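You operate a simulated robot arm through the tools that you are given. There is no shell and no other tool.

The job below is to be done with a simulated robot arm. You get a single attempt, and the scene is never put back.

Task
Test the red paint at 30 rpm, then put its can in the pass or hold tray.
Fine: the small trays; pass is up to the limit on the console. Raise the head again; leave the dial at 30 and the sliding tray out. Test no other can. Set down upright: what you pick out.

The check looks at the end state, three seconds after you hand in, the way a careful person would. Anything else that was tipped, shoved, dropped, spilled or broken makes it a failure.

Robot
A 7-joint arm with a two-finger gripper, fixed in place. Base frame: the origin is at the foot of the arm, x ahead of it, y to its left, z up; the work surface is at about z = 0.88. Lengths are in m, angles in rad, forces in N, time in s.
With the tool pointing down near the work surface it reaches from about 0.34 to 0.78 m from the base axis. Its first joint turns from -2.496 to 2.496 rad. Payload 2.45 kg.
The TCP is the grasp point between the finger pads, 0.026 m short of the fingertips. In the tool frame z runs along the fingers and y along their closing line. Largest opening 0.096 m; the body of the gripper starts 0.069 m behind the TCP.
Orientation is that of the tool frame in the base frame, as a unit quaternion [x, y, z, w]. With the fingers straight down and closing along the base's y, the tool's x points along the base's -x, its y along +y and its z along -z.

Tools
- The arm moves only by the tool apply_moves. Its argument "motion" is a list of rows, each an object of numbers (a shift or turn left out is 0, a gripper value left out holds the last): "x", "y", "z": the shift along the base's x, y, z in units of 25 mm (1.0 is 25 mm); "wx", "wy", "wz": the turn, a rotation vector about the base's x, y, z in units of 4 degrees (1.0 is 4 degrees); "fingers": the finger opening in m, from 0 to 0.096. In form: [{"x": .., "y": .., "z": .., "wx": .., "wy": .., "wz": .., "fingers": ..}, ...]. A call has 1 to 20 rows; each row shifts and turns the commanded pose from where the row before left it. A call with a number of a shift or a turn outside -1 to 1 is refused whole. A row lasts 0.2 s, in which the tool goes at most 0.05 m and 0.15 rad; a call with a longer step from one row to the next is refused whole, and so is a gripper value outside its range. Where a pose cannot be reached the arm comes as near as it can. A force on the tool above 70 N (or 10 N above the force at the start of the call, whichever is more), or a blocked arm, ends the call early, and 0.2 s more pass. The fingers move at their own pace and stop on an object; they squeeze with about 25 N. The grip force told is the motor's: it shows also when the fingers shut on nothing. Time passes only in rows, and 0.2 s behind the last, so rows that do not move let the fingers close. The reply holds the time, the measured pose of the TCP, the force on the tool along the base axes, the opening and the grip force, in the units named above and with some noise, with the torque about the TCP (base axes, N m) and any sound that the robot's microphone picked up.
- Cameras (640 x 400 px; columns grow to the right, rows downward): "scene" is fixed at [0.0518, -0.6494, 1.62]; the picture's right is [0.71, -0.71, 0.00], its down [-0.42, -0.41, -0.81] and it looks along [0.57, 0.57, -0.59] (base axes); focal length 369 px, centre (320, 200). "wrist" rides on the gripper at [0.082, 0.003, -0.098] in the tool frame; the picture's right is [-0.04, 1.00, 0.00], its down [-0.73, -0.03, -0.68] and it looks along [-0.68, -0.03, 0.73] (tool axes); focal length 256 px, centre (320, 200).
- capture(camera): a new picture of that camera. It takes no simulated time.
- raise_lower(by): slides the trunk up (or, below 0, down) by that many m; the arm rides with it, the base frame stays. It gives what a move gives, with no picture.
- point_at(camera, pixels): there is no depth. For up to 12 entries [column, row, z] of the newest picture of that camera ("zoom" is the newest enlarged one), the place [x, y] in the base frame at which the ray of that pixel passes the height z, good to about 0.002 m. It takes no simulated time.
- close_up(camera, box): a new picture of the part [left, top, right, bottom] of that camera's present view, enlarged. It takes no simulated time.
- close_job(): hands the job in; it is judged then, once.

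Unless the task says otherwise, let go and move clear before handing in.

The tools are called after ">>>" as name(argument=value, ...) on one line, values as JSON. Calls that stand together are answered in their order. apply_moves: Moves the arm, as the interface text tells. Its arguments: {"type":"object","properties":{"motion":{"type":"array","items":{"type":"object","properties":{"x":{"type":"number"},"y":{"type":"number"},"z":{"type":"number"},"wx":{"type":"number"},"wy":{"type":"number"},"wz":{"type":"number"},"fingers":{"type":"number"}}}}},"required":["motion"]} The other tools are called the same way: raise_lower (by) slides the trunk up or down; capture (camera) takes a picture; point_at (camera, pixels) gives the place at which the rays of pixels pass given heights; close_up (camera, box) takes an enlarged picture of a part of a camera's view; close_job () hands the job in.

At the start:

```text
time_s: 0.0
tcp_pos: [0.4948, 0.0113, 1.1726]
ee_rot: [0.0, 1.0, 0.0, 0.0]
wrist_force: [0.3, 0.2, -0.2]
wrist_torque: [0.01, 0.0, -0.01]
grip_width: 0.0962
gripper_force: 0.1
trunk travel left (down, up): [-0.575, 0.065]
```

scene: 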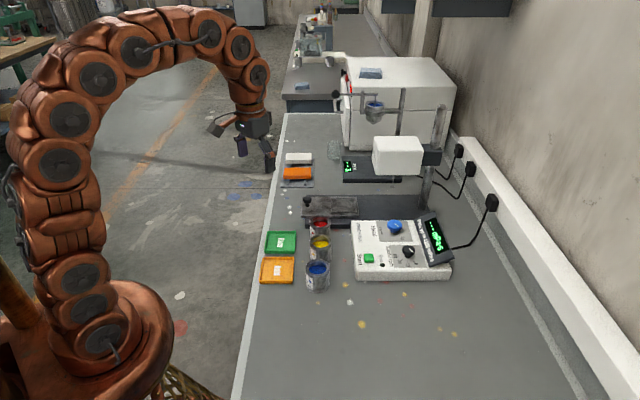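
wrist: 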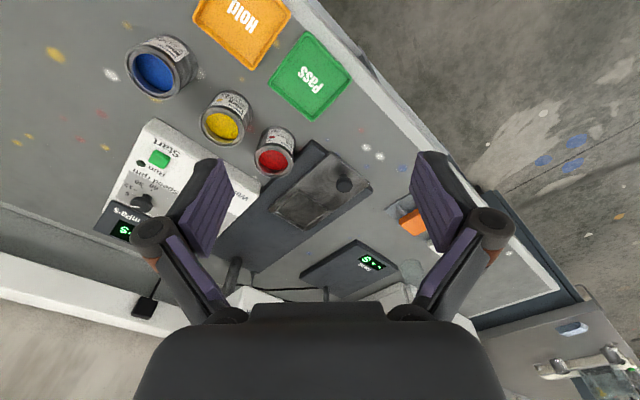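

The scene shows three open cans (red near 319,225; yellow 319,245; blue 317,275), green Pass tray (281,243), orange Hold tray (277,270), and a viscometer with console at (400,250). I'll take enlarged views before moving.

>>> close_up(camera="scene", box=[340, 180, 480, 290])

>>> close_up(camera="scene", box=[250, 180, 370, 300])

>>> close_up(camera="scene", box=[270, 50, 510, 220])

>>> close_up(camera="wrist", box=[90, 100, 290, 260])

```text
3.64 times, centred on (410, 235) of scene
```

zoom: 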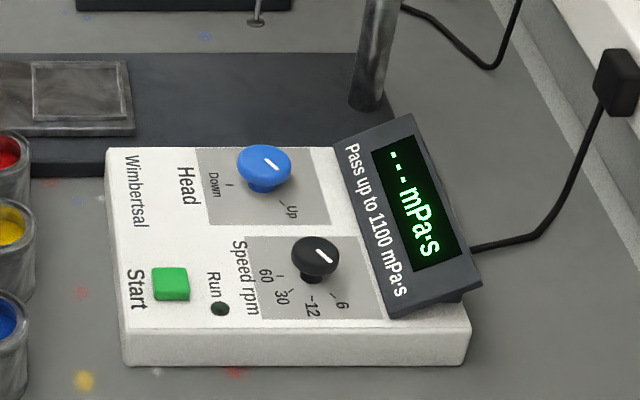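

```text
3.33 times, centred on (310, 240) of scene
```

zoom: 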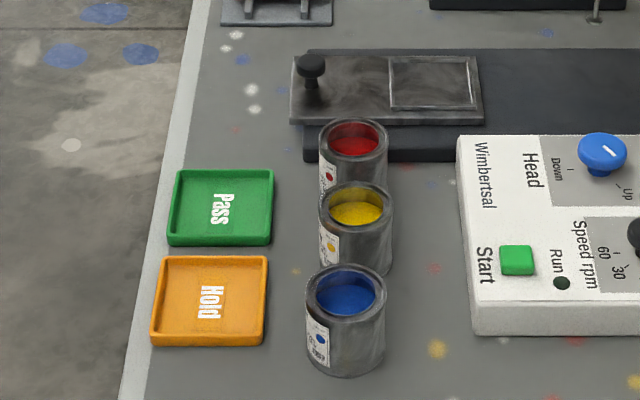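

```text
2.35 times, centred on (390, 135) of scene
```

zoom: 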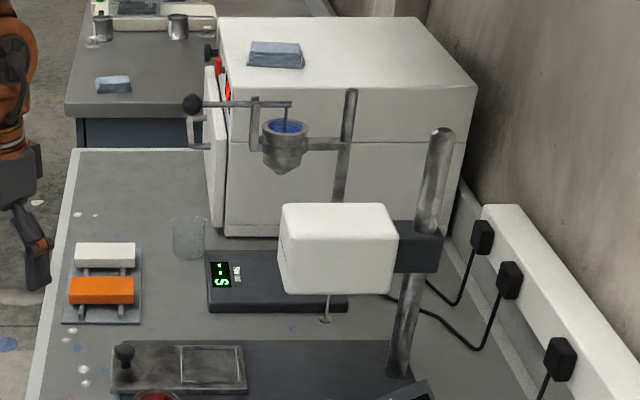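

```text
2.50 times, centred on (190, 180) of wrist
```

zoom: 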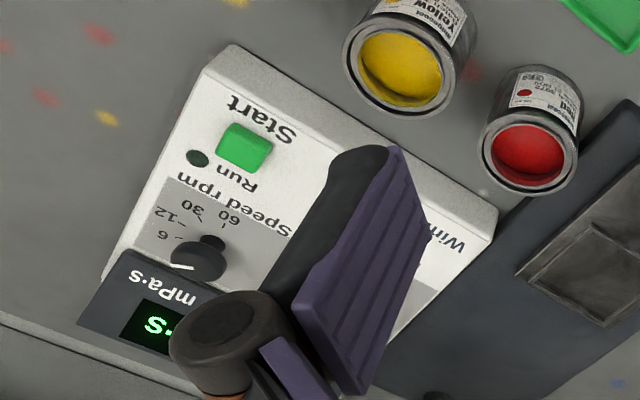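

The console reads "---", pass limit is 1100 mPa·s, the head knob points Up and the speed dial points around 12 or 6; the sliding tray (knob at zoom 312,65) seems to be out. I'll take fine close-ups and locate points.

>>> close_up(camera="scene", box=[370, 205, 434, 245])

>>> close_up(camera="scene", box=[376, 228, 440, 268])

>>> close_up(camera="scene", box=[290, 185, 370, 235])

>>> point_at(camera="scene", pixels=[[285, 113, 0.88], [235, 400, 0.88], [268, 233, 0.9], [296, 233, 0.9], [295, 253, 0.9], [265, 253, 0.9], [294, 258, 0.9], [261, 282, 0.9], [296, 284, 0.9], [355, 280, 0.88], [452, 280, 0.88], [352, 221, 0.93]])

```text
10.00 times, centred on (402, 225) of scene
```

zoom: 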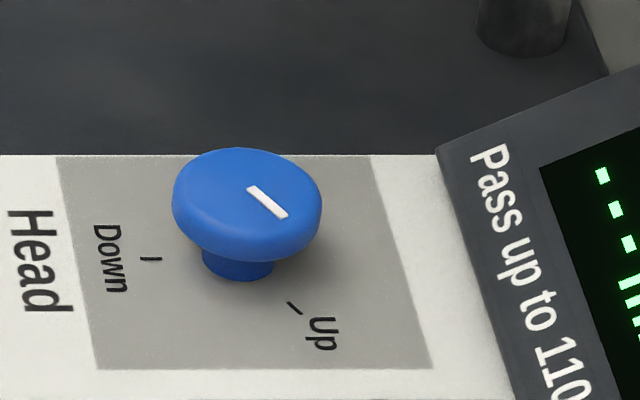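

```text
10.00 times, centred on (408, 248) of scene
```

zoom: 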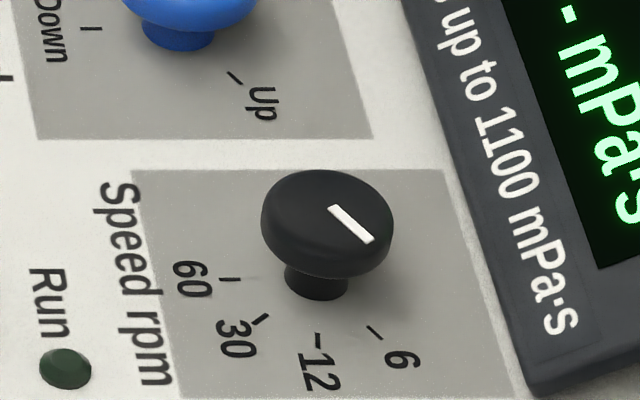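

```text
8.00 times, centred on (330, 210) of scene
```

zoom: 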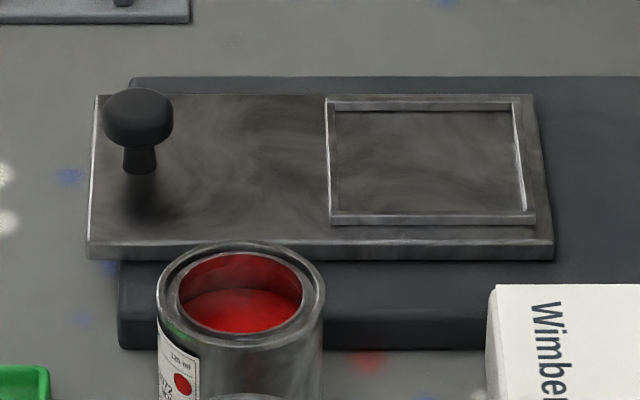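

```text
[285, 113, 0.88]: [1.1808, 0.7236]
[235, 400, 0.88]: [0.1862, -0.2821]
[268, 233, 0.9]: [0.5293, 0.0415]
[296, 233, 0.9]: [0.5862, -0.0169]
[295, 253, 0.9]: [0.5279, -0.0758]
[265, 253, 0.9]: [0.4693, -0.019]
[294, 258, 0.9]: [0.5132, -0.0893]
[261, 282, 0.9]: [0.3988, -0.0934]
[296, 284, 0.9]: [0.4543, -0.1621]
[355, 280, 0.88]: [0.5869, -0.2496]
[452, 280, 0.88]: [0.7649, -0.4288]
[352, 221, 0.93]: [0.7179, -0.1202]
```

The dial pointer is at 6, the head knob is at Up, and the sliding tray is out with an empty square recess. I'll triangulate can, knob and tray positions with both cameras.

>>> point_at(camera="scene", pixels=[[320.1, 222.2, 0.92], [320.1, 222.2, 0.94], [320.1, 222.2, 0.96], [307.2, 199.4, 0.92], [307.2, 199.4, 0.96], [394.5, 224, 0.92], [394.5, 224, 0.96], [408.8, 250, 0.92], [408.8, 250, 0.96], [368.7, 258, 0.9], [368.7, 258, 0.94], [343.7, 205, 0.91]])

>>> point_at(camera="wrist", pixels=[[273.2, 163.2, 0.92], [273.2, 163.2, 0.94], [273.2, 163.2, 0.96], [344, 185, 0.92], [344, 185, 0.96], [160, 159, 0.9], [160, 159, 0.94], [141, 200, 0.92], [141, 200, 0.96], [308, 203, 0.91], [310, 75, 0.88], [241, 18, 0.88]])

```text
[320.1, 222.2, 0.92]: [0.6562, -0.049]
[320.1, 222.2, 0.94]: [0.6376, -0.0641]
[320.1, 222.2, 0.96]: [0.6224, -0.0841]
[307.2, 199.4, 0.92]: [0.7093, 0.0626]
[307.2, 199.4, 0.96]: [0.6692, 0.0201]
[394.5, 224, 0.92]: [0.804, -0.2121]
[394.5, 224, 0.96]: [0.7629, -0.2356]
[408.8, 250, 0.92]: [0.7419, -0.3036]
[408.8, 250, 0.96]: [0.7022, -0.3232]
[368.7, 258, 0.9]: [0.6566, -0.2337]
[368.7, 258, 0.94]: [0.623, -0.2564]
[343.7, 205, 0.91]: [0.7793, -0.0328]
```

```text
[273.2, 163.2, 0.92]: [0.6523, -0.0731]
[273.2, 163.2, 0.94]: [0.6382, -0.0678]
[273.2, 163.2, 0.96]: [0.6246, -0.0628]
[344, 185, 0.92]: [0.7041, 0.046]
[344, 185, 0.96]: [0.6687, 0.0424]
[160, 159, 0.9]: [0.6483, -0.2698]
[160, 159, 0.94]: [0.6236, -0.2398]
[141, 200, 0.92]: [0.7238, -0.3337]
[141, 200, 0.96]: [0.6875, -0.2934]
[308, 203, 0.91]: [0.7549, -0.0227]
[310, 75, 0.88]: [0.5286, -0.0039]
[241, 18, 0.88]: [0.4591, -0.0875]
```

Red can rim triangulates to about (0.638, -0.066, 0.94), Start near (0.635, -0.255), dial near (0.71, -0.31), head knob near (0.775, -0.225). The bench is turned 45°, so I'll turn the tool 45° and go above the red can at height to look.

>>> apply_moves(motion=[{"x": 0.4775, "y": -0.2575, "wz": 0.9375}, {"x": 0.4775, "y": -0.2575, "wz": 0.9375}, {"x": 0.4775, "y": -0.2575, "wz": 0.9375}, {"x": 0.4775, "y": -0.2575, "wz": 0.9375}, {"x": 0.4775, "y": -0.2575, "wz": 0.9375}, {"x": 0.4775, "y": -0.2575, "wz": 0.9375}, {"x": 0.4775, "y": -0.2575, "wz": 0.9375}, {"x": 0.4775, "y": -0.2575, "wz": 0.9375}, {"x": 0.4775, "y": -0.2575, "wz": 0.9375}, {"x": 0.4775, "y": -0.2575, "wz": 0.9375}, {"x": 0.4775, "y": -0.2575, "wz": 0.9375}, {"x": 0.4775, "y": -0.2575, "wz": 0.9375}, {}])

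>>> capture(camera="wrist")

>>> capture(camera="scene")

```text
time_s: 2.8
tcp_pos: [0.6382, -0.0667, 1.1717]
ee_rot: [-0.383, 0.924, 0.0, 0.0]
wrist_force: [0.3, -0.4, -0.3]
wrist_torque: [-0.01, -0.01, -0.02]
grip_width: 0.096
gripper_force: 0.0
trunk travel left (down, up): [-0.575, 0.065]
```

```text
taken
```

wrist: 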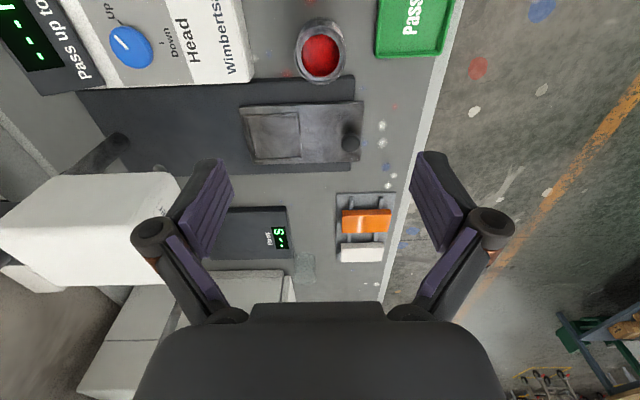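

```text
taken
```

scene: 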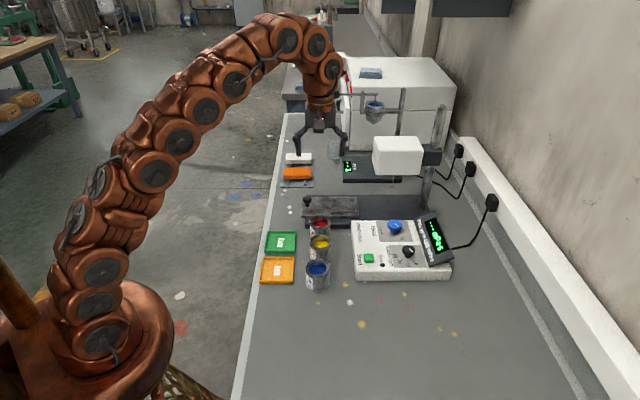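

The tool now sits above the red can with the picture square to the bench; red can at (320,55), slide-tray knob at (351,143), recess at (275,135), head knob at (131,47). I'll zoom the wrist view for precise locations.

>>> close_up(camera="wrist", box=[230, 0, 390, 100])

>>> close_up(camera="wrist", box=[230, 90, 390, 190])

>>> close_up(camera="wrist", box=[0, 0, 240, 150])

>>> close_up(camera="scene", box=[350, 80, 446, 140])

>>> close_up(camera="scene", box=[340, 130, 468, 210])

```text
4.00 times, centred on (310, 50) of wrist
```

zoom: 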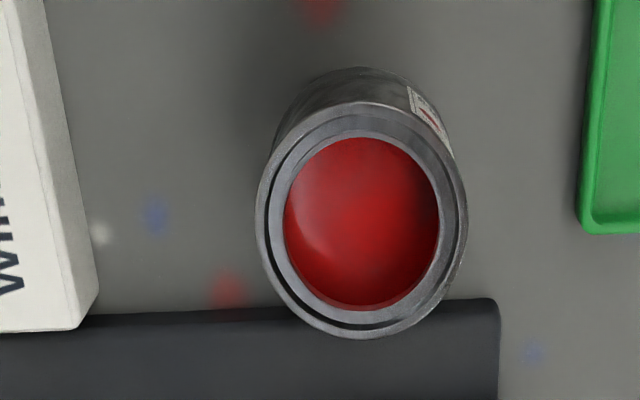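

```text
4.00 times, centred on (310, 140) of wrist
```

zoom: 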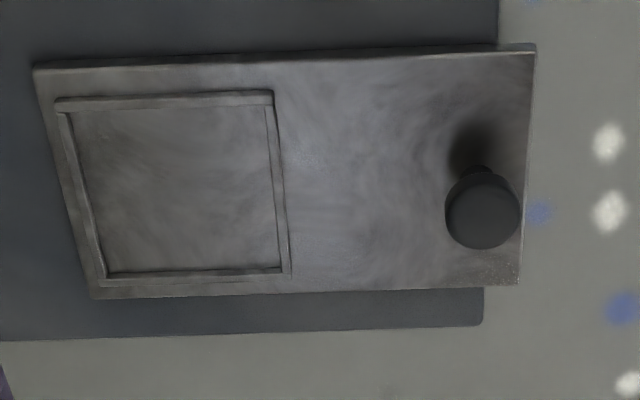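

```text
2.67 times, centred on (120, 75) of wrist
```

zoom: 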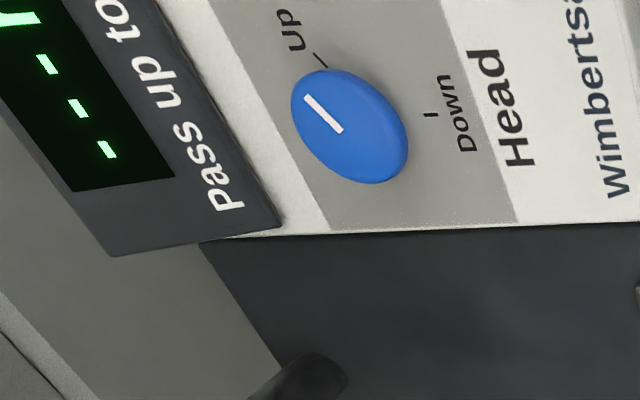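

```text
6.67 times, centred on (398, 110) of scene
```

zoom: 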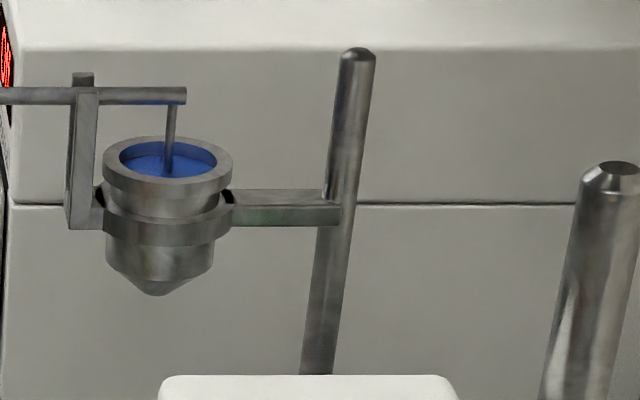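

```text
5.00 times, centred on (404, 170) of scene
```

zoom: 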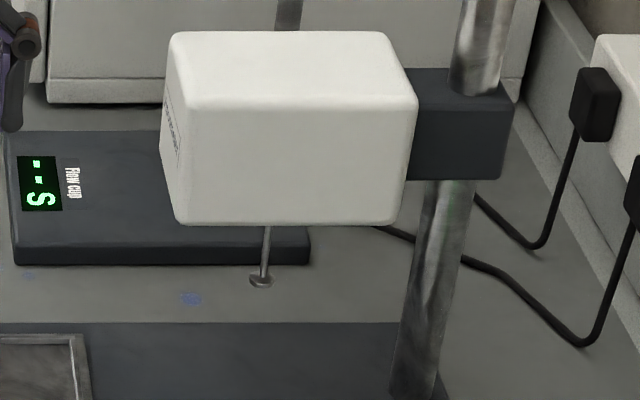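

I'll triangulate tray recess, tray knob, head knob and can from the two views.

>>> point_at(camera="wrist", pixels=[[350.2, 142, 0.93], [350.2, 142, 0.95], [275.3, 137.5, 0.9], [275.3, 137.5, 0.92], [320.5, 54.5, 0.94], [131, 47, 0.94], [131, 47, 0.96], [247.5, 118, 0.91], [297, 116.2, 0.91], [300.5, 157.5, 0.91], [256.2, 158, 0.91], [131, 47, 0.98]])

>>> point_at(camera="scene", pixels=[[307.2, 198.5, 0.93], [307.2, 198.5, 0.95], [331.9, 198.7, 0.91], [354.4, 198.7, 0.91], [355.4, 211.2, 0.91], [331.5, 211.9, 0.91], [394.7, 220.5, 0.94], [394.7, 220.5, 0.96], [394.7, 220.5, 0.98], [392.2, 186.2, 1.0], [392.2, 186.2, 1.05], [392.2, 186.2, 0.96]])

```text
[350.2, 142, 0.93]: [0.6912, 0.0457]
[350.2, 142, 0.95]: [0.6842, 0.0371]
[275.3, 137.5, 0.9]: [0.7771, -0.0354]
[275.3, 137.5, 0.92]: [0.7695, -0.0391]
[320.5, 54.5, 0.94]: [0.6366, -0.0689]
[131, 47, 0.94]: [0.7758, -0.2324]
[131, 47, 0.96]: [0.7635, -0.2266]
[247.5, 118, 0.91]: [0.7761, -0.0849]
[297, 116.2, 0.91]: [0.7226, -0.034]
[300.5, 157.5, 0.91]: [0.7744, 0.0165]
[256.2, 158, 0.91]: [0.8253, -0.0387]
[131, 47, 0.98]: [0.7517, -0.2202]
```

```text
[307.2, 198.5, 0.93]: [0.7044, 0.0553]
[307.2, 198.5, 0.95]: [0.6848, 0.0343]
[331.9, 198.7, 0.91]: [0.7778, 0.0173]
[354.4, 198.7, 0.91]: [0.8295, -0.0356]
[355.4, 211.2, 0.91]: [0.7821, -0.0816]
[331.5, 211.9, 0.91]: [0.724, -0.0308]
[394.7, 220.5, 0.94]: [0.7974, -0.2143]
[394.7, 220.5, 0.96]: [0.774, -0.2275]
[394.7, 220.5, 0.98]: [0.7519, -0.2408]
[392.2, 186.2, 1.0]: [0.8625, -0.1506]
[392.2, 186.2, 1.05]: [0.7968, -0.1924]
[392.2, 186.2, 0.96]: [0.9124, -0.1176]
```

Recess centre is about (0.772, -0.038), only just inside reach at 0.773 m, and the head knob at about 0.80 m. I'll test how far the arm actually reaches by moving above the recess at height.

>>> apply_moves(motion=[{"x": 0.894, "y": 0.19}, {"x": 0.894, "y": 0.19}, {"x": 0.894, "y": 0.19}, {"x": 0.894, "y": 0.19}, {"x": 0.894, "y": 0.19}, {"x": 0.894, "y": 0.19}, {}, {}])

>>> capture(camera="wrist")

>>> capture(camera="scene")

```text
time_s: 4.6
tcp_pos: [0.6649, -0.0586, 1.157]
ee_rot: [-0.383, 0.924, 0.0, 0.001]
wrist_force: [-0.9, -0.8, 0.3]
wrist_torque: [0.03, 0.0, -0.01]
grip_width: 0.0958
gripper_force: 0.1
out of reach, approached as far as the arm can: row 1, 2, 3, 4, 5, 6
trunk travel left (down, up): [-0.575, 0.065]
```

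```text
taken
```

wrist: 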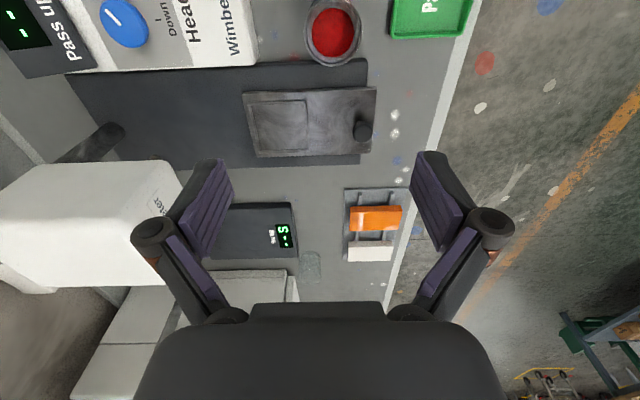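

```text
taken
```

scene: 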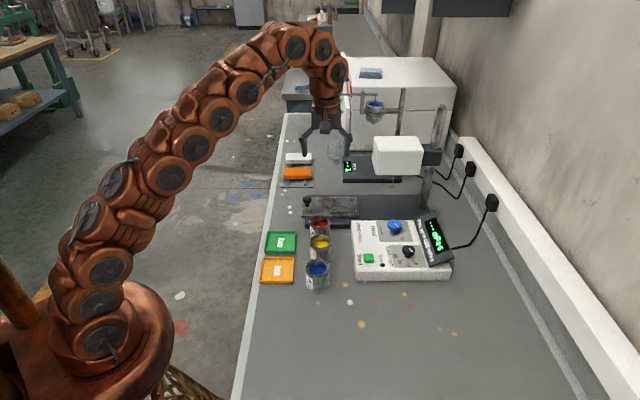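

The arm stops at radius 0.667 at z=1.157, so the shoulder is low and reach grows as the tool goes lower; raising the trunk will help. I'll pull back from the limit, then raise the trunk fully.

>>> apply_moves(motion=[{"x": -0.894, "y": -0.19}, {"x": -0.894, "y": -0.19}, {"x": -0.894, "y": -0.19}, {"x": -0.894, "y": -0.19}, {"x": -0.894, "y": -0.19}, {"x": -0.894, "y": -0.19}, {}])

>>> raise_lower(by=0.064)

```text
time_s: 6.2
tcp_pos: [0.5307, -0.0879, 1.157]
ee_rot: [-0.383, 0.924, 0.0, 0.0]
wrist_force: [-0.1, -0.4, 0.5]
wrist_torque: [-0.01, 0.01, -0.03]
grip_width: 0.0959
gripper_force: 0.0
trunk travel left (down, up): [-0.575, 0.065]
```

```text
time_s: 7.2
tcp_pos: [0.5313, -0.0876, 1.2199]
ee_rot: [-0.383, 0.924, 0.0, 0.0]
wrist_force: [0.0, 0.6, 0.0]
wrist_torque: [0.0, -0.02, 0.01]
grip_width: 0.0959
gripper_force: 0.0
trunk travel left (down, up): [-0.639, 0.001]
```

The trunk is now fully up and the commanded pose restarts from the measured one. I'll move over the console for a good look at the knobs and check reach.

>>> apply_moves(motion=[{"x": 0.4, "y": -0.96, "z": -0.35}, {"x": 0.4, "y": -0.96, "z": -0.35}, {"x": 0.4, "y": -0.96, "z": -0.35}, {"x": 0.4, "y": -0.96, "z": -0.35}, {"x": 0.4, "y": -0.96, "z": -0.35}, {"x": 0.4, "y": -0.96, "z": -0.35}, {"x": 0.4, "y": -0.96, "z": -0.35}, {"x": 0.4, "y": -0.96, "z": -0.35}, {}])

>>> capture(camera="wrist")

>>> capture(camera="scene")

```text
time_s: 9.2
tcp_pos: [0.6113, -0.2796, 1.1503]
ee_rot: [-0.382, 0.924, 0.0, 0.0]
wrist_force: [0.1, -0.5, -1.1]
wrist_torque: [0.0, 0.0, 0.0]
grip_width: 0.0958
gripper_force: 0.1
trunk travel left (down, up): [-0.639, 0.001]
```

```text
taken
```

wrist: 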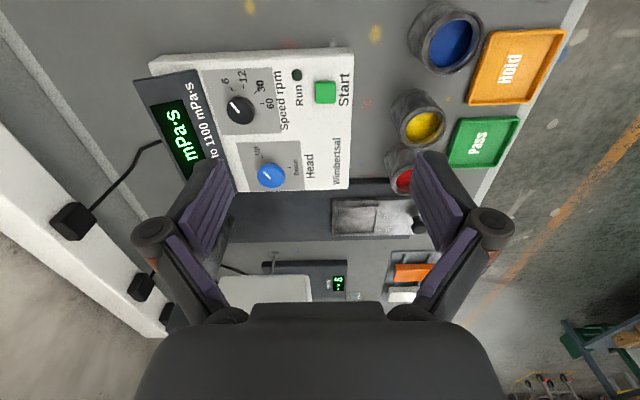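

```text
taken
```

scene: 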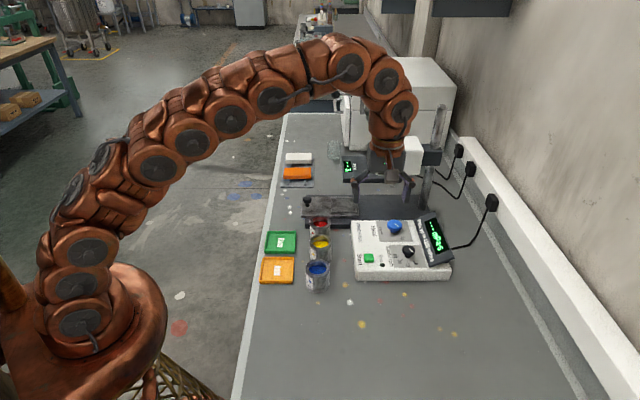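

The wrist view now shows the whole console: dial at (240,110), head knob (271,175), Start (325,92), Run lamp (297,75). I'll zoom in for precise points.

>>> close_up(camera="wrist", box=[190, 50, 350, 150])

>>> close_up(camera="wrist", box=[200, 110, 360, 210])

>>> close_up(camera="wrist", box=[370, 0, 530, 100])

>>> close_up(camera="wrist", box=[370, 80, 530, 180])

```text
4.00 times, centred on (270, 100) of wrist
```

zoom: 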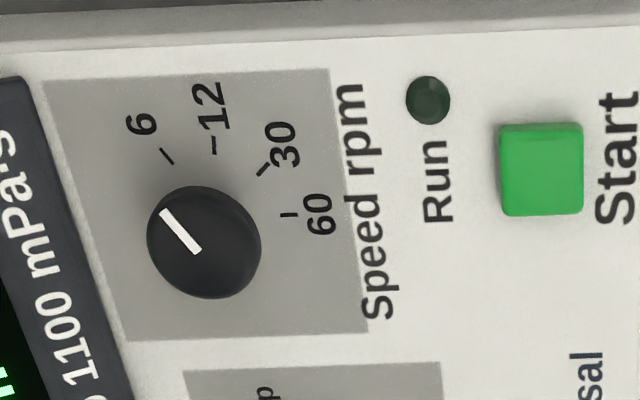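

```text
4.00 times, centred on (280, 160) of wrist
```

zoom: 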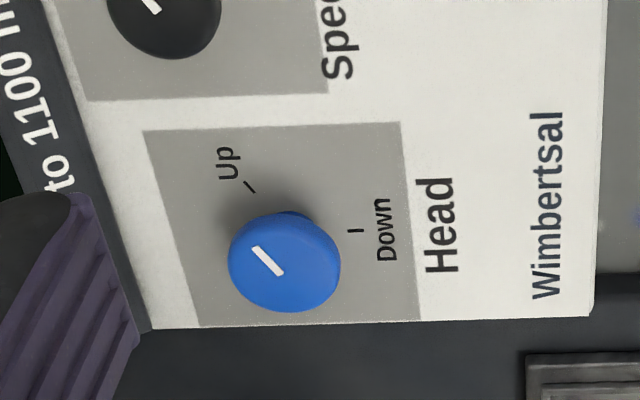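

```text
4.00 times, centred on (450, 50) of wrist
```

zoom: 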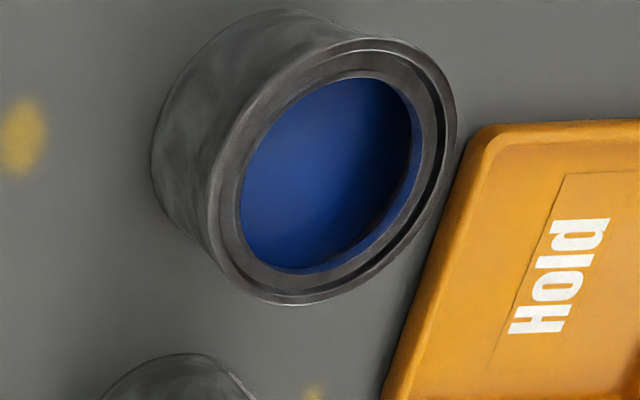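

```text
4.00 times, centred on (450, 130) of wrist
```

zoom: 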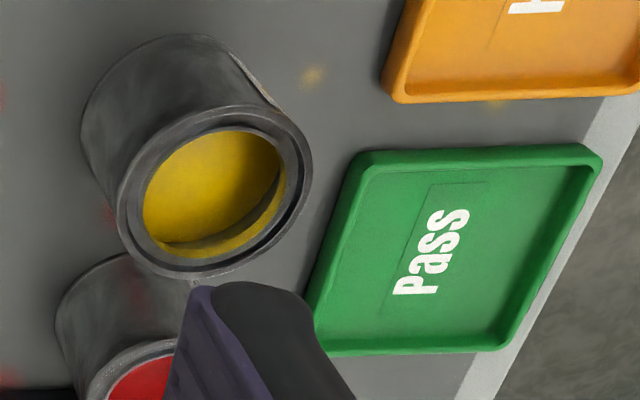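

Get base coordinates for dial, head knob, Start from this wrist view and match with the scene view.

>>> point_at(camera="wrist", pixels=[[241, 110.5, 0.94], [241, 110.5, 0.95], [241, 110.5, 0.96], [271.2, 175.5, 0.94], [271.2, 175.5, 0.95], [271.2, 175.5, 0.96], [325.2, 92, 0.91], [325.2, 92, 0.92], [325.2, 92, 0.93], [348, 188.5, 0.92], [353, 48, 0.91], [148, 62, 0.91]])

>>> point_at(camera="scene", pixels=[[408.7, 250.2, 0.94], [408.7, 250.2, 0.95], [408.7, 250.2, 0.96], [394.7, 224.5, 0.94], [394.7, 224.5, 0.95], [394.7, 224.5, 0.96], [368.7, 258, 0.91], [368.7, 258, 0.92], [368.7, 258, 0.93], [352, 221, 0.92], [355, 271, 0.91], [450, 271, 0.91]])

```text
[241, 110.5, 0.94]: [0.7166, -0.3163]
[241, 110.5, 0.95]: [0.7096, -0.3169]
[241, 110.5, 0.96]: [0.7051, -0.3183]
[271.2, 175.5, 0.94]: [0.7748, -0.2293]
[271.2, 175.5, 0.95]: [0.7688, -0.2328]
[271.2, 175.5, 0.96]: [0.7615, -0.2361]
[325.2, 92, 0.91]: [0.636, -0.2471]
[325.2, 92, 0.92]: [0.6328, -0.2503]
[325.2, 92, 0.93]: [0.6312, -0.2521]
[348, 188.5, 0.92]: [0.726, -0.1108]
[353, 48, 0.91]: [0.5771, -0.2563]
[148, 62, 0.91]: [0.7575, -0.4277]
```

```text
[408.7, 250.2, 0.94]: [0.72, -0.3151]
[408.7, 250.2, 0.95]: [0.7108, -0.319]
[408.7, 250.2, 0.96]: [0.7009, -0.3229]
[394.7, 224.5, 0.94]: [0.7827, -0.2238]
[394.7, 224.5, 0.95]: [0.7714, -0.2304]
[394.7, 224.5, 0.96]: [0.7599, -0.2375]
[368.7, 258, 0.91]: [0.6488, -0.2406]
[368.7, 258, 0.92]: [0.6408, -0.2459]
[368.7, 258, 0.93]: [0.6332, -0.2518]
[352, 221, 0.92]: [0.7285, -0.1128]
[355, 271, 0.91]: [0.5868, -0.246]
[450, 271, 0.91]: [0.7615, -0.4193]
```

Dial is at about (0.710, -0.318, 0.951), head knob (0.769, -0.232, 0.953), Start (0.632, -0.252). I'll check the display's height for clearance, and the console's surface height.

>>> point_at(camera="wrist", pixels=[[135, 105, 0.94], [135, 105, 0.96], [135, 105, 0.98], [135, 105, 1.0], [197, 70, 0.92], [197, 70, 0.94], [197, 70, 0.96]])

>>> point_at(camera="scene", pixels=[[454, 258.4, 0.94], [454, 258.4, 0.96], [454, 258.4, 0.98], [454, 258.4, 1.0], [430, 266.5, 0.92], [430, 266.5, 0.94], [430, 266.5, 0.96]])

>>> close_up(camera="wrist", box=[110, 40, 270, 140])

```text
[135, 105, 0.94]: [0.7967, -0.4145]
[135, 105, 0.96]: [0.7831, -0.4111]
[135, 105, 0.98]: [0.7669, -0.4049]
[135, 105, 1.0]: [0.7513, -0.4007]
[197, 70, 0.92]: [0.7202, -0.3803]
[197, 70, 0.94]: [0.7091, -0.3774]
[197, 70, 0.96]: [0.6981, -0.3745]
```

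```text
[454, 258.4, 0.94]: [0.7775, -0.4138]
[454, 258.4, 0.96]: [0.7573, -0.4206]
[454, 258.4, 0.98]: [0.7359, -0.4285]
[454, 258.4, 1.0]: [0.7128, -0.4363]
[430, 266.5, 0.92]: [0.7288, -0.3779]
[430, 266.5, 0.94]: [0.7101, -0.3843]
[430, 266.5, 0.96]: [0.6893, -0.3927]
```

```text
4.00 times, centred on (190, 90) of wrist
```

zoom: 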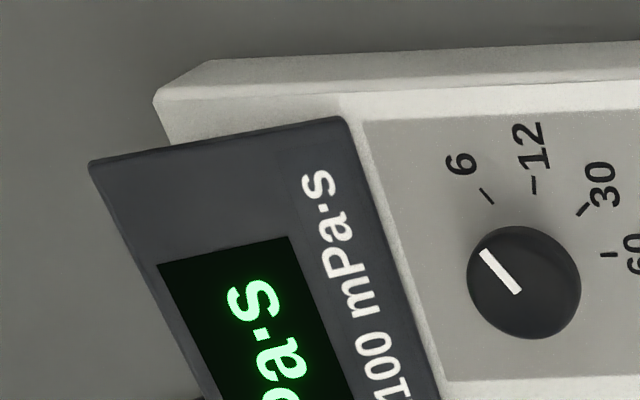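

Near-left display corner is at about z=0.93 and the display edge is 0.041 m from the dial's axis, so I'll approach the dial with fingers closing along base y and a modest opening, then sweep clockwise. First go above and short of it.

>>> apply_moves(motion=[{"x": 0.1625, "y": -0.055, "z": -0.333, "wz": -0.9375, "fingers": 0.056}, {"x": 0.1625, "y": -0.055, "z": -0.333, "wz": -0.9375}, {"x": 0.1625, "y": -0.055, "z": -0.333, "wz": -0.9375}, {"x": 0.1625, "y": -0.055, "z": -0.333, "wz": -0.9375}, {"x": 0.1625, "y": -0.055, "z": -0.333, "wz": -0.9375}, {"x": 0.1625, "y": -0.055, "z": -0.333, "wz": -0.9375}, {"x": 0.1625, "y": -0.055, "z": -0.333, "wz": -0.9375}, {"x": 0.1625, "y": -0.055, "z": -0.333, "wz": -0.9375}, {"x": 0.1625, "y": -0.055, "z": -0.333, "wz": -0.9375}, {"x": 0.1625, "y": -0.055, "z": -0.333, "wz": -0.9375}, {"x": 0.1625, "y": -0.055, "z": -0.333, "wz": -0.9375}, {"x": 0.1625, "y": -0.055, "z": -0.333, "wz": -0.9375}, {}])

>>> capture(camera="wrist")

>>> capture(camera="scene")

```text
time_s: 12.0
tcp_pos: [0.659, -0.297, 1.0504]
ee_rot: [0.001, 1.0, 0.0, 0.0]
wrist_force: [-0.1, -0.1, 0.2]
wrist_torque: [0.02, -0.02, 0.0]
grip_width: 0.056
gripper_force: 0.1
trunk travel left (down, up): [-0.639, 0.001]
```

```text
taken
```

wrist: 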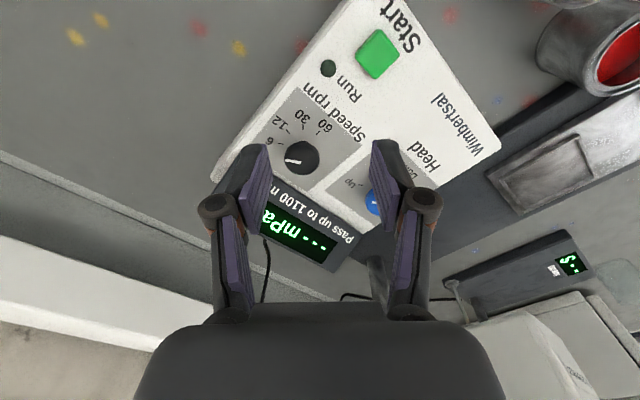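

```text
taken
```

scene: 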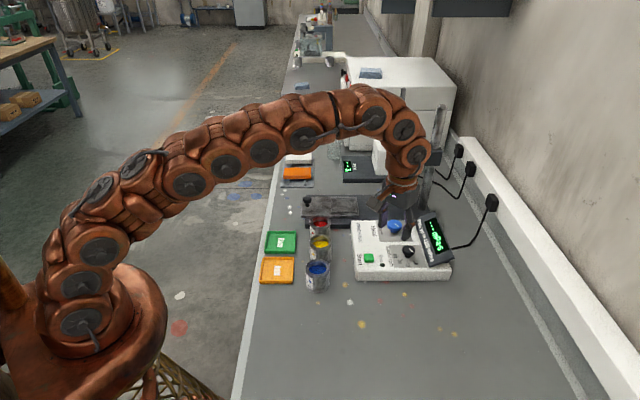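

The dial shows at (301,157) between the fingers' line. I'll refine its position from this nearer view.

>>> close_up(camera="wrist", box=[256, 120, 352, 180])

>>> point_at(camera="wrist", pixels=[[302, 157, 0.945], [302, 157, 0.951], [302, 157, 0.957], [377, 54, 0.92], [377, 54, 0.93], [300, 170, 0.92], [301, 168, 0.92]])

```text
6.67 times, centred on (304, 150) of wrist
```

zoom: 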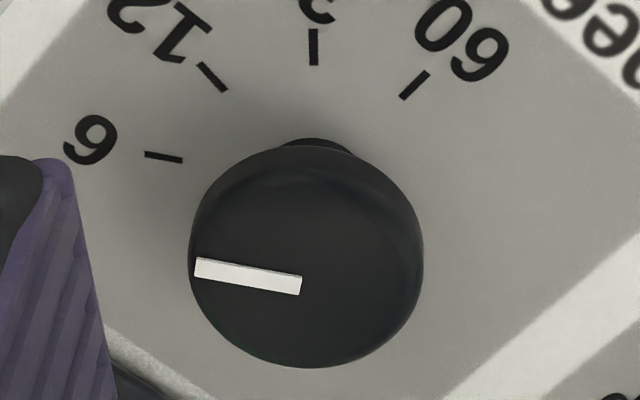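

```text
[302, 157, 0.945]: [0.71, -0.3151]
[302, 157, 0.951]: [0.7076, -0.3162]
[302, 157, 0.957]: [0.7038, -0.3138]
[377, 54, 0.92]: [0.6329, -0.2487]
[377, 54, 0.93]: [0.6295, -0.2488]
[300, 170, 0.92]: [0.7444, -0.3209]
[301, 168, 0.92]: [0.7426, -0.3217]
```

The dial's 30 tick points straight toward base -x and 6 is about 75° away. I'll pin the panel height from the printed ticks seen in both cameras.

>>> point_at(camera="wrist", pixels=[[318.2, 132.7, 0.91], [318.2, 132.7, 0.92], [302.9, 127, 0.91], [302.9, 127, 0.92], [280.4, 143.4, 0.91], [280.4, 143.4, 0.92]])

>>> point_at(camera="scene", pixels=[[399, 256, 0.91], [399, 256, 0.92], [401.8, 259.8, 0.91], [401.8, 259.8, 0.92], [413.2, 261.2, 0.91], [413.2, 261.2, 0.92]])

```text
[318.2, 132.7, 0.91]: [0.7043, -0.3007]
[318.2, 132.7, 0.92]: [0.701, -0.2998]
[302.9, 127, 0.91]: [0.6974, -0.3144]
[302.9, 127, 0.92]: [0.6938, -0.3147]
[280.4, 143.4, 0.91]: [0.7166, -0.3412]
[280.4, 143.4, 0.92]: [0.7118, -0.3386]
```

```text
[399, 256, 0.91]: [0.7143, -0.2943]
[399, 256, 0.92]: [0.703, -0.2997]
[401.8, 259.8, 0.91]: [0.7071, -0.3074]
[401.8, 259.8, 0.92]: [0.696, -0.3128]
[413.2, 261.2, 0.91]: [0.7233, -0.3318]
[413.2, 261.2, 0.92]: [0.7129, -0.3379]
```

Panel surface is at z≈0.922 and the dial axis at about (0.715, -0.3165), radius 0.782, so I'll add a small 6° outward tilt for reach and stop 5 cm above the dial to look.

>>> apply_moves(motion=[{"wx": -0.305, "wy": -0.685}, {"wx": -0.305, "wy": -0.685}, {"x": 0.56, "y": -0.195, "z": -0.5}, {"x": 0.56, "y": -0.195, "z": -0.5}, {"x": 0.56, "y": -0.195, "z": -0.5}, {"x": 0.56, "y": -0.195, "z": -0.5}, {}])

>>> capture(camera="wrist")

>>> close_up(camera="scene", box=[340, 160, 468, 290])

```text
time_s: 13.6
tcp_pos: [0.7157, -0.3168, 1.0014]
ee_rot: [-0.001, 0.999, -0.02, 0.048]
wrist_force: [-0.1, 0.2, 0.4]
wrist_torque: [-0.02, -0.01, 0.03]
grip_width: 0.0559
gripper_force: 0.0
trunk travel left (down, up): [-0.639, 0.001]
```

```text
taken
```

wrist: 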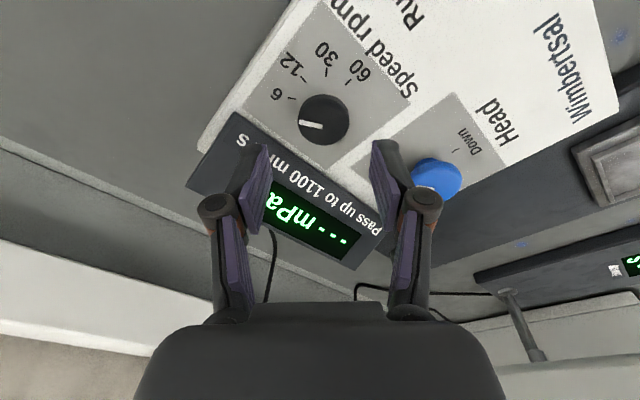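

```text
3.08 times, centred on (404, 225) of scene
```

zoom: 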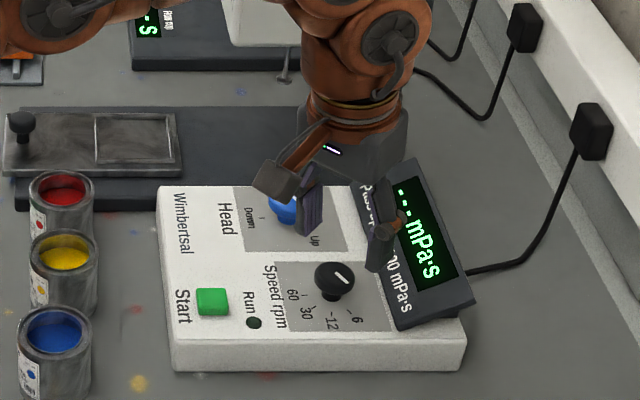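

TCP is 5 cm above the dial, which shows at (323,119) in the wrist view. I'll refine the dial centre once more from this close view.

>>> close_up(camera="wrist", box=[272, 85, 368, 145])

>>> point_at(camera="wrist", pixels=[[323.5, 119.5, 0.94], [323.5, 119.5, 0.945], [323.5, 119.5, 0.95], [349, 81, 0.922], [327, 73, 0.922], [291, 98, 0.922]])

```text
6.67 times, centred on (320, 115) of wrist
```

zoom: 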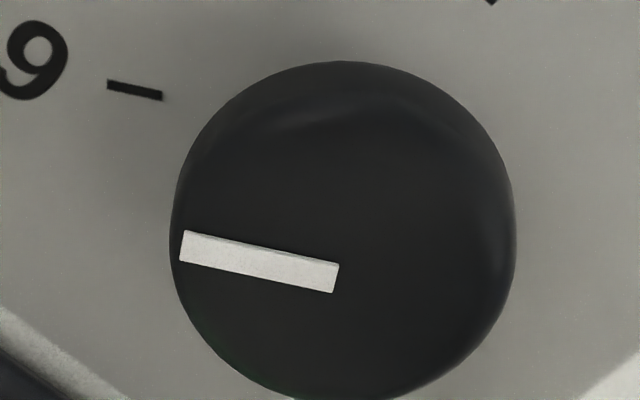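

```text
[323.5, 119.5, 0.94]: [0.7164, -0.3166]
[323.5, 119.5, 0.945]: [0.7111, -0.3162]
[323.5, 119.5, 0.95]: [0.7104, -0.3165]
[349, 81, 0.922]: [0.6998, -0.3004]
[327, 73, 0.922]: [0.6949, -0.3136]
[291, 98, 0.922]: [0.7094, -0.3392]
```

The dial centre is at about (0.714, -0.3165), right under the TCP. I'll descend to z=0.955 and then close on it.

>>> apply_moves(motion=[{"x": -0.03, "z": -0.62}, {"x": -0.03, "z": -0.62}, {"z": -0.6}, {}])

>>> capture(camera="wrist")

>>> close_up(camera="scene", box=[360, 200, 456, 280])

```text
time_s: 14.6
tcp_pos: [0.7156, -0.3168, 0.9542]
ee_rot: [0.0, 0.999, -0.02, 0.049]
wrist_force: [-0.3, -0.8, 0.5]
wrist_torque: [0.02, 0.01, 0.0]
grip_width: 0.0559
gripper_force: 0.0
trunk travel left (down, up): [-0.639, 0.001]
```

```text
taken
```

wrist: 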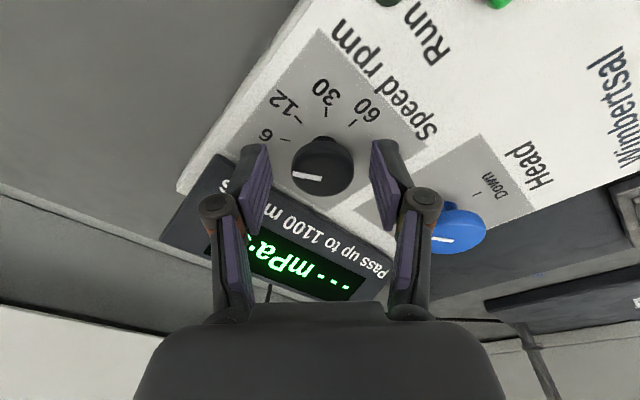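

```text
5.00 times, centred on (408, 240) of scene
```

zoom: 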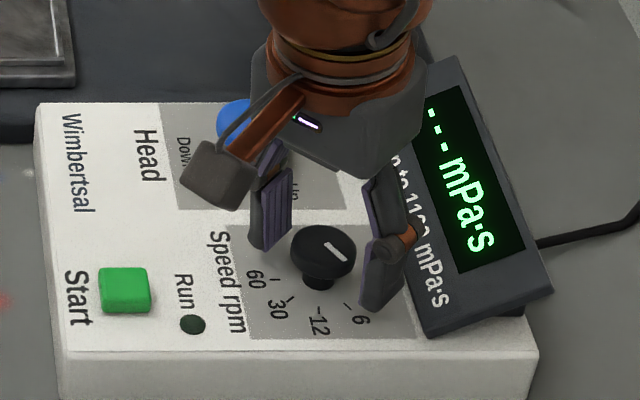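

The dial sits centred between the fingers (wrist 323,168). Closing on it now.

>>> apply_moves(motion=[{"fingers": 0.02}, {}, {}, {}])

>>> capture(camera="wrist")

```text
time_s: 15.6
tcp_pos: [0.7136, -0.3156, 0.9551]
ee_rot: [0.0, 0.999, -0.021, 0.048]
wrist_force: [-2.5, 8.9, 0.0]
wrist_torque: [0.12, 0.19, 0.03]
grip_width: 0.0325
gripper_force: 45.1
trunk travel left (down, up): [-0.639, 0.001]
```

```text
taken
```

wrist: 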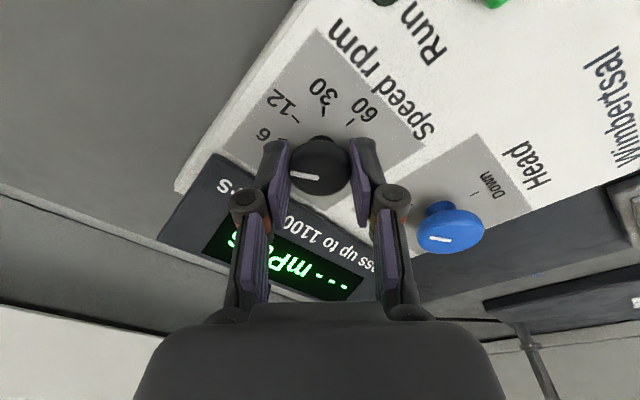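

The grip is firm at 0.0325 m. I'll turn clockwise (from above) about the tool axis by 40° first and check how the dial follows.

>>> apply_moves(motion=[{"y": 0.04, "wx": 0.0955, "wy": -0.0423, "wz": -0.9945}, {"wx": 0.0955, "wy": -0.0423, "wz": -0.9945}, {"wx": 0.0955, "wy": -0.0423, "wz": -0.9945}, {"wx": 0.0955, "wy": -0.0423, "wz": -0.9945}, {"wx": 0.0955, "wy": -0.0423, "wz": -0.9945}, {"wx": 0.0955, "wy": -0.0423, "wz": -0.9945}, {"wx": 0.0955, "wy": -0.0423, "wz": -0.9945}, {"wx": 0.0955, "wy": -0.0423, "wz": -0.9945}, {"wx": 0.0955, "wy": -0.0423, "wz": -0.9945}, {"wx": 0.0955, "wy": -0.0423, "wz": -0.9945}])

>>> close_up(camera="scene", box=[376, 220, 440, 270])

>>> capture(camera="wrist")

```text
time_s: 17.8
tcp_pos: [0.7146, -0.3161, 0.9546]
ee_rot: [0.342, 0.938, -0.005, 0.052]
wrist_force: [1.5, 1.4, -2.2]
wrist_torque: [-0.68, -0.62, 0.02]
grip_width: 0.033
gripper_force: 44.8
trunk travel left (down, up): [-0.639, 0.001]
```

```text
8.00 times, centred on (408, 245) of scene
```

zoom: 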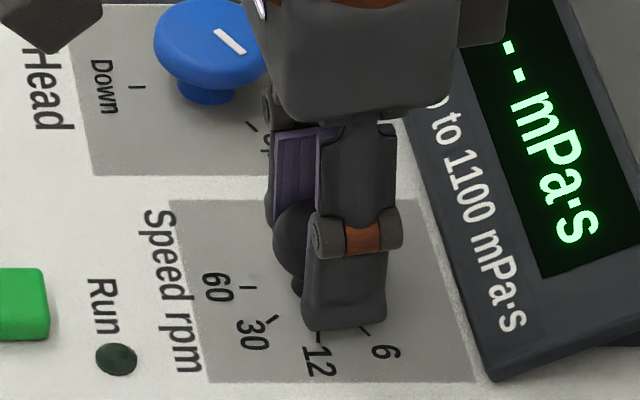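

```text
taken
```

wrist: 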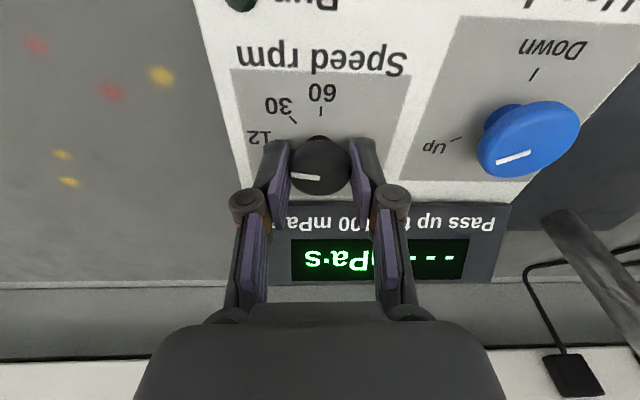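

The dial turns with the gripper and now points near 12. Continue about 36° more to bring it to 30.

>>> apply_moves(motion=[{"wx": 0.0955, "wy": -0.0423, "wz": -0.9945}, {"wx": 0.0955, "wy": -0.0423, "wz": -0.9945}, {"wx": 0.0955, "wy": -0.0423, "wz": -0.9945}, {"wx": 0.0955, "wy": -0.0423, "wz": -0.9945}, {"wx": 0.0955, "wy": -0.0423, "wz": -0.9945}, {"wx": 0.0955, "wy": -0.0423, "wz": -0.9945}, {"wx": 0.0955, "wy": -0.0423, "wz": -0.9945}, {"wx": 0.0955, "wy": -0.0423, "wz": -0.9945}, {"wx": 0.0955, "wy": -0.0423, "wz": -0.9945}])

>>> close_up(camera="wrist", box=[240, 90, 400, 190])

>>> close_up(camera="scene", box=[376, 220, 440, 270])

```text
time_s: 19.8
tcp_pos: [0.7152, -0.316, 0.9544]
ee_rot: [0.615, 0.787, 0.013, 0.051]
wrist_force: [0.7, -0.2, -3.5]
wrist_torque: [-1.08, -0.24, -0.01]
grip_width: 0.0325
gripper_force: 44.5
trunk travel left (down, up): [-0.639, 0.001]
```

```text
4.00 times, centred on (320, 140) of wrist
```

zoom: 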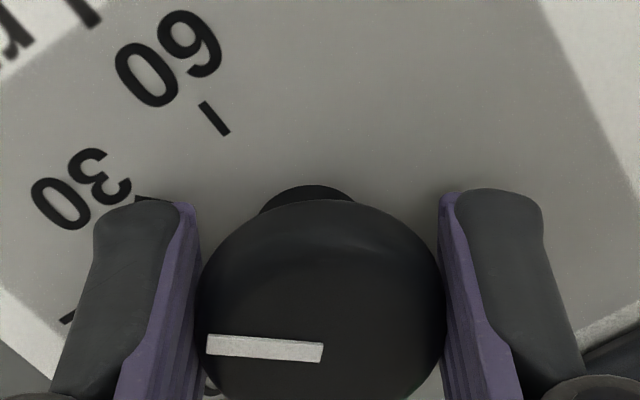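

```text
8.00 times, centred on (408, 245) of scene
```

zoom: 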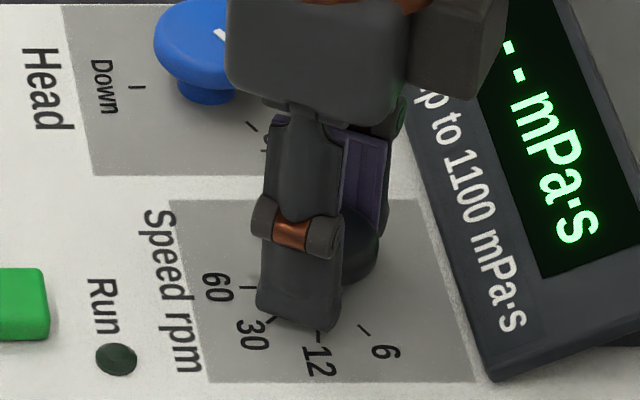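

The gripper turned 76° but the pointer seems to lag a few degrees. I'll open the fingers and see where the pointer rests.

>>> apply_moves(motion=[{"fingers": 0.056}, {}, {}])

>>> close_up(camera="wrist", box=[240, 90, 400, 190])

>>> close_up(camera="scene", box=[376, 220, 440, 270])

```text
time_s: 20.6
tcp_pos: [0.7139, -0.3158, 0.9547]
ee_rot: [0.615, 0.787, 0.013, 0.051]
wrist_force: [-0.2, 0.3, -0.1]
wrist_torque: [0.02, -0.02, -0.02]
grip_width: 0.0561
gripper_force: 0.1
trunk travel left (down, up): [-0.639, 0.001]
```

```text
4.00 times, centred on (320, 140) of wrist
```

zoom: 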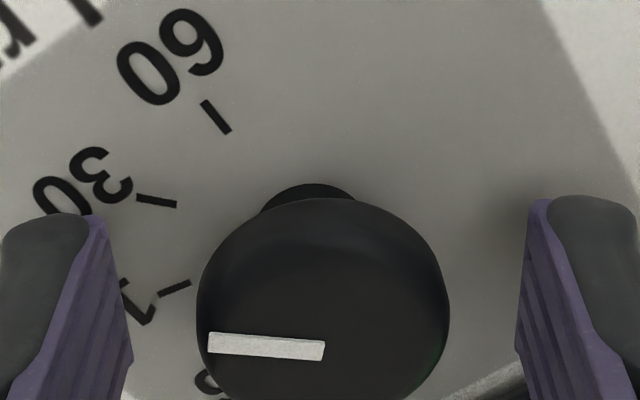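

```text
8.00 times, centred on (408, 245) of scene
```

zoom: 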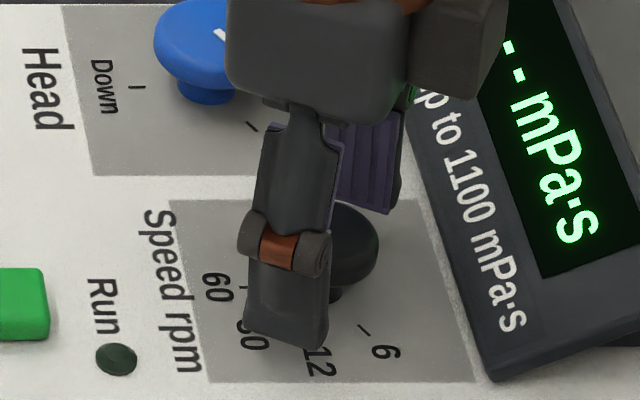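

The pointer (slope 3°) sits between 12 (-20°) and 30 (+14°), about 15° short of 30. I'll regrip and turn a further 16°, then release and check.

>>> apply_moves(motion=[{"fingers": 0.02}, {}, {}, {"wx": 0.0955, "wy": -0.0423, "wz": -0.9945}, {"wx": 0.0955, "wy": -0.0423, "wz": -0.9945}, {"wx": 0.0955, "wy": -0.0423, "wz": -0.9945}, {"wx": 0.0955, "wy": -0.0423, "wz": -0.9945}, {}, {"fingers": 0.056}, {}, {}])

>>> close_up(camera="wrist", box=[240, 90, 400, 190])

```text
time_s: 23.0
tcp_pos: [0.7133, -0.3162, 0.9553]
ee_rot: [0.719, 0.693, 0.019, 0.049]
wrist_force: [-0.2, 0.5, 0.7]
wrist_torque: [0.01, -0.01, -0.02]
grip_width: 0.0559
gripper_force: 0.1
trunk travel left (down, up): [-0.639, 0.001]
```

```text
4.00 times, centred on (320, 140) of wrist
```

zoom: 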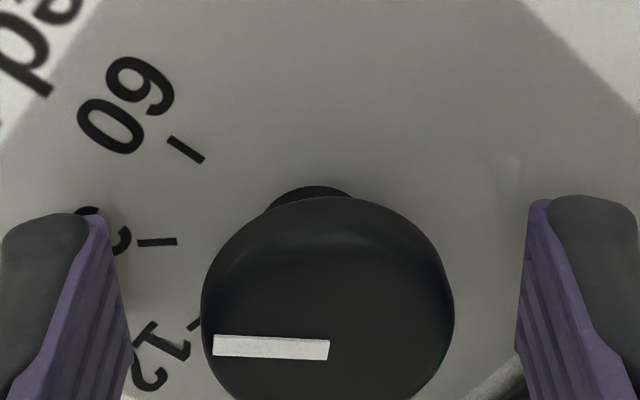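

Now the pointer (slope +2.4°) has gone about 7–8° past the 30 tick (slope -4.4°). I'll regrip, turn back about 7.5° and check again.

>>> apply_moves(motion=[{"fingers": 0.02}, {}, {}, {"wx": -0.09, "wy": 0.04, "wz": 0.935}, {"wx": -0.09, "wy": 0.04, "wz": 0.935}, {}, {"fingers": 0.056}, {}, {}])

>>> close_up(camera="wrist", box=[240, 90, 400, 190])

```text
time_s: 25.0
tcp_pos: [0.7144, -0.3158, 0.9546]
ee_rot: [0.671, 0.739, 0.016, 0.05]
wrist_force: [0.2, 0.0, -0.4]
wrist_torque: [-0.01, 0.0, -0.01]
grip_width: 0.0561
gripper_force: 0.0
trunk travel left (down, up): [-0.639, 0.001]
```

```text
4.00 times, centred on (320, 140) of wrist
```

zoom: 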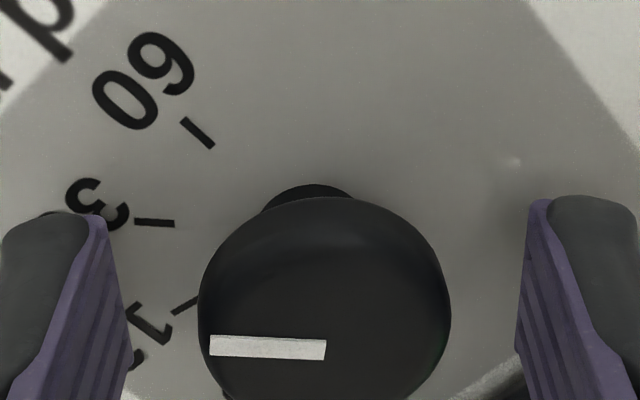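

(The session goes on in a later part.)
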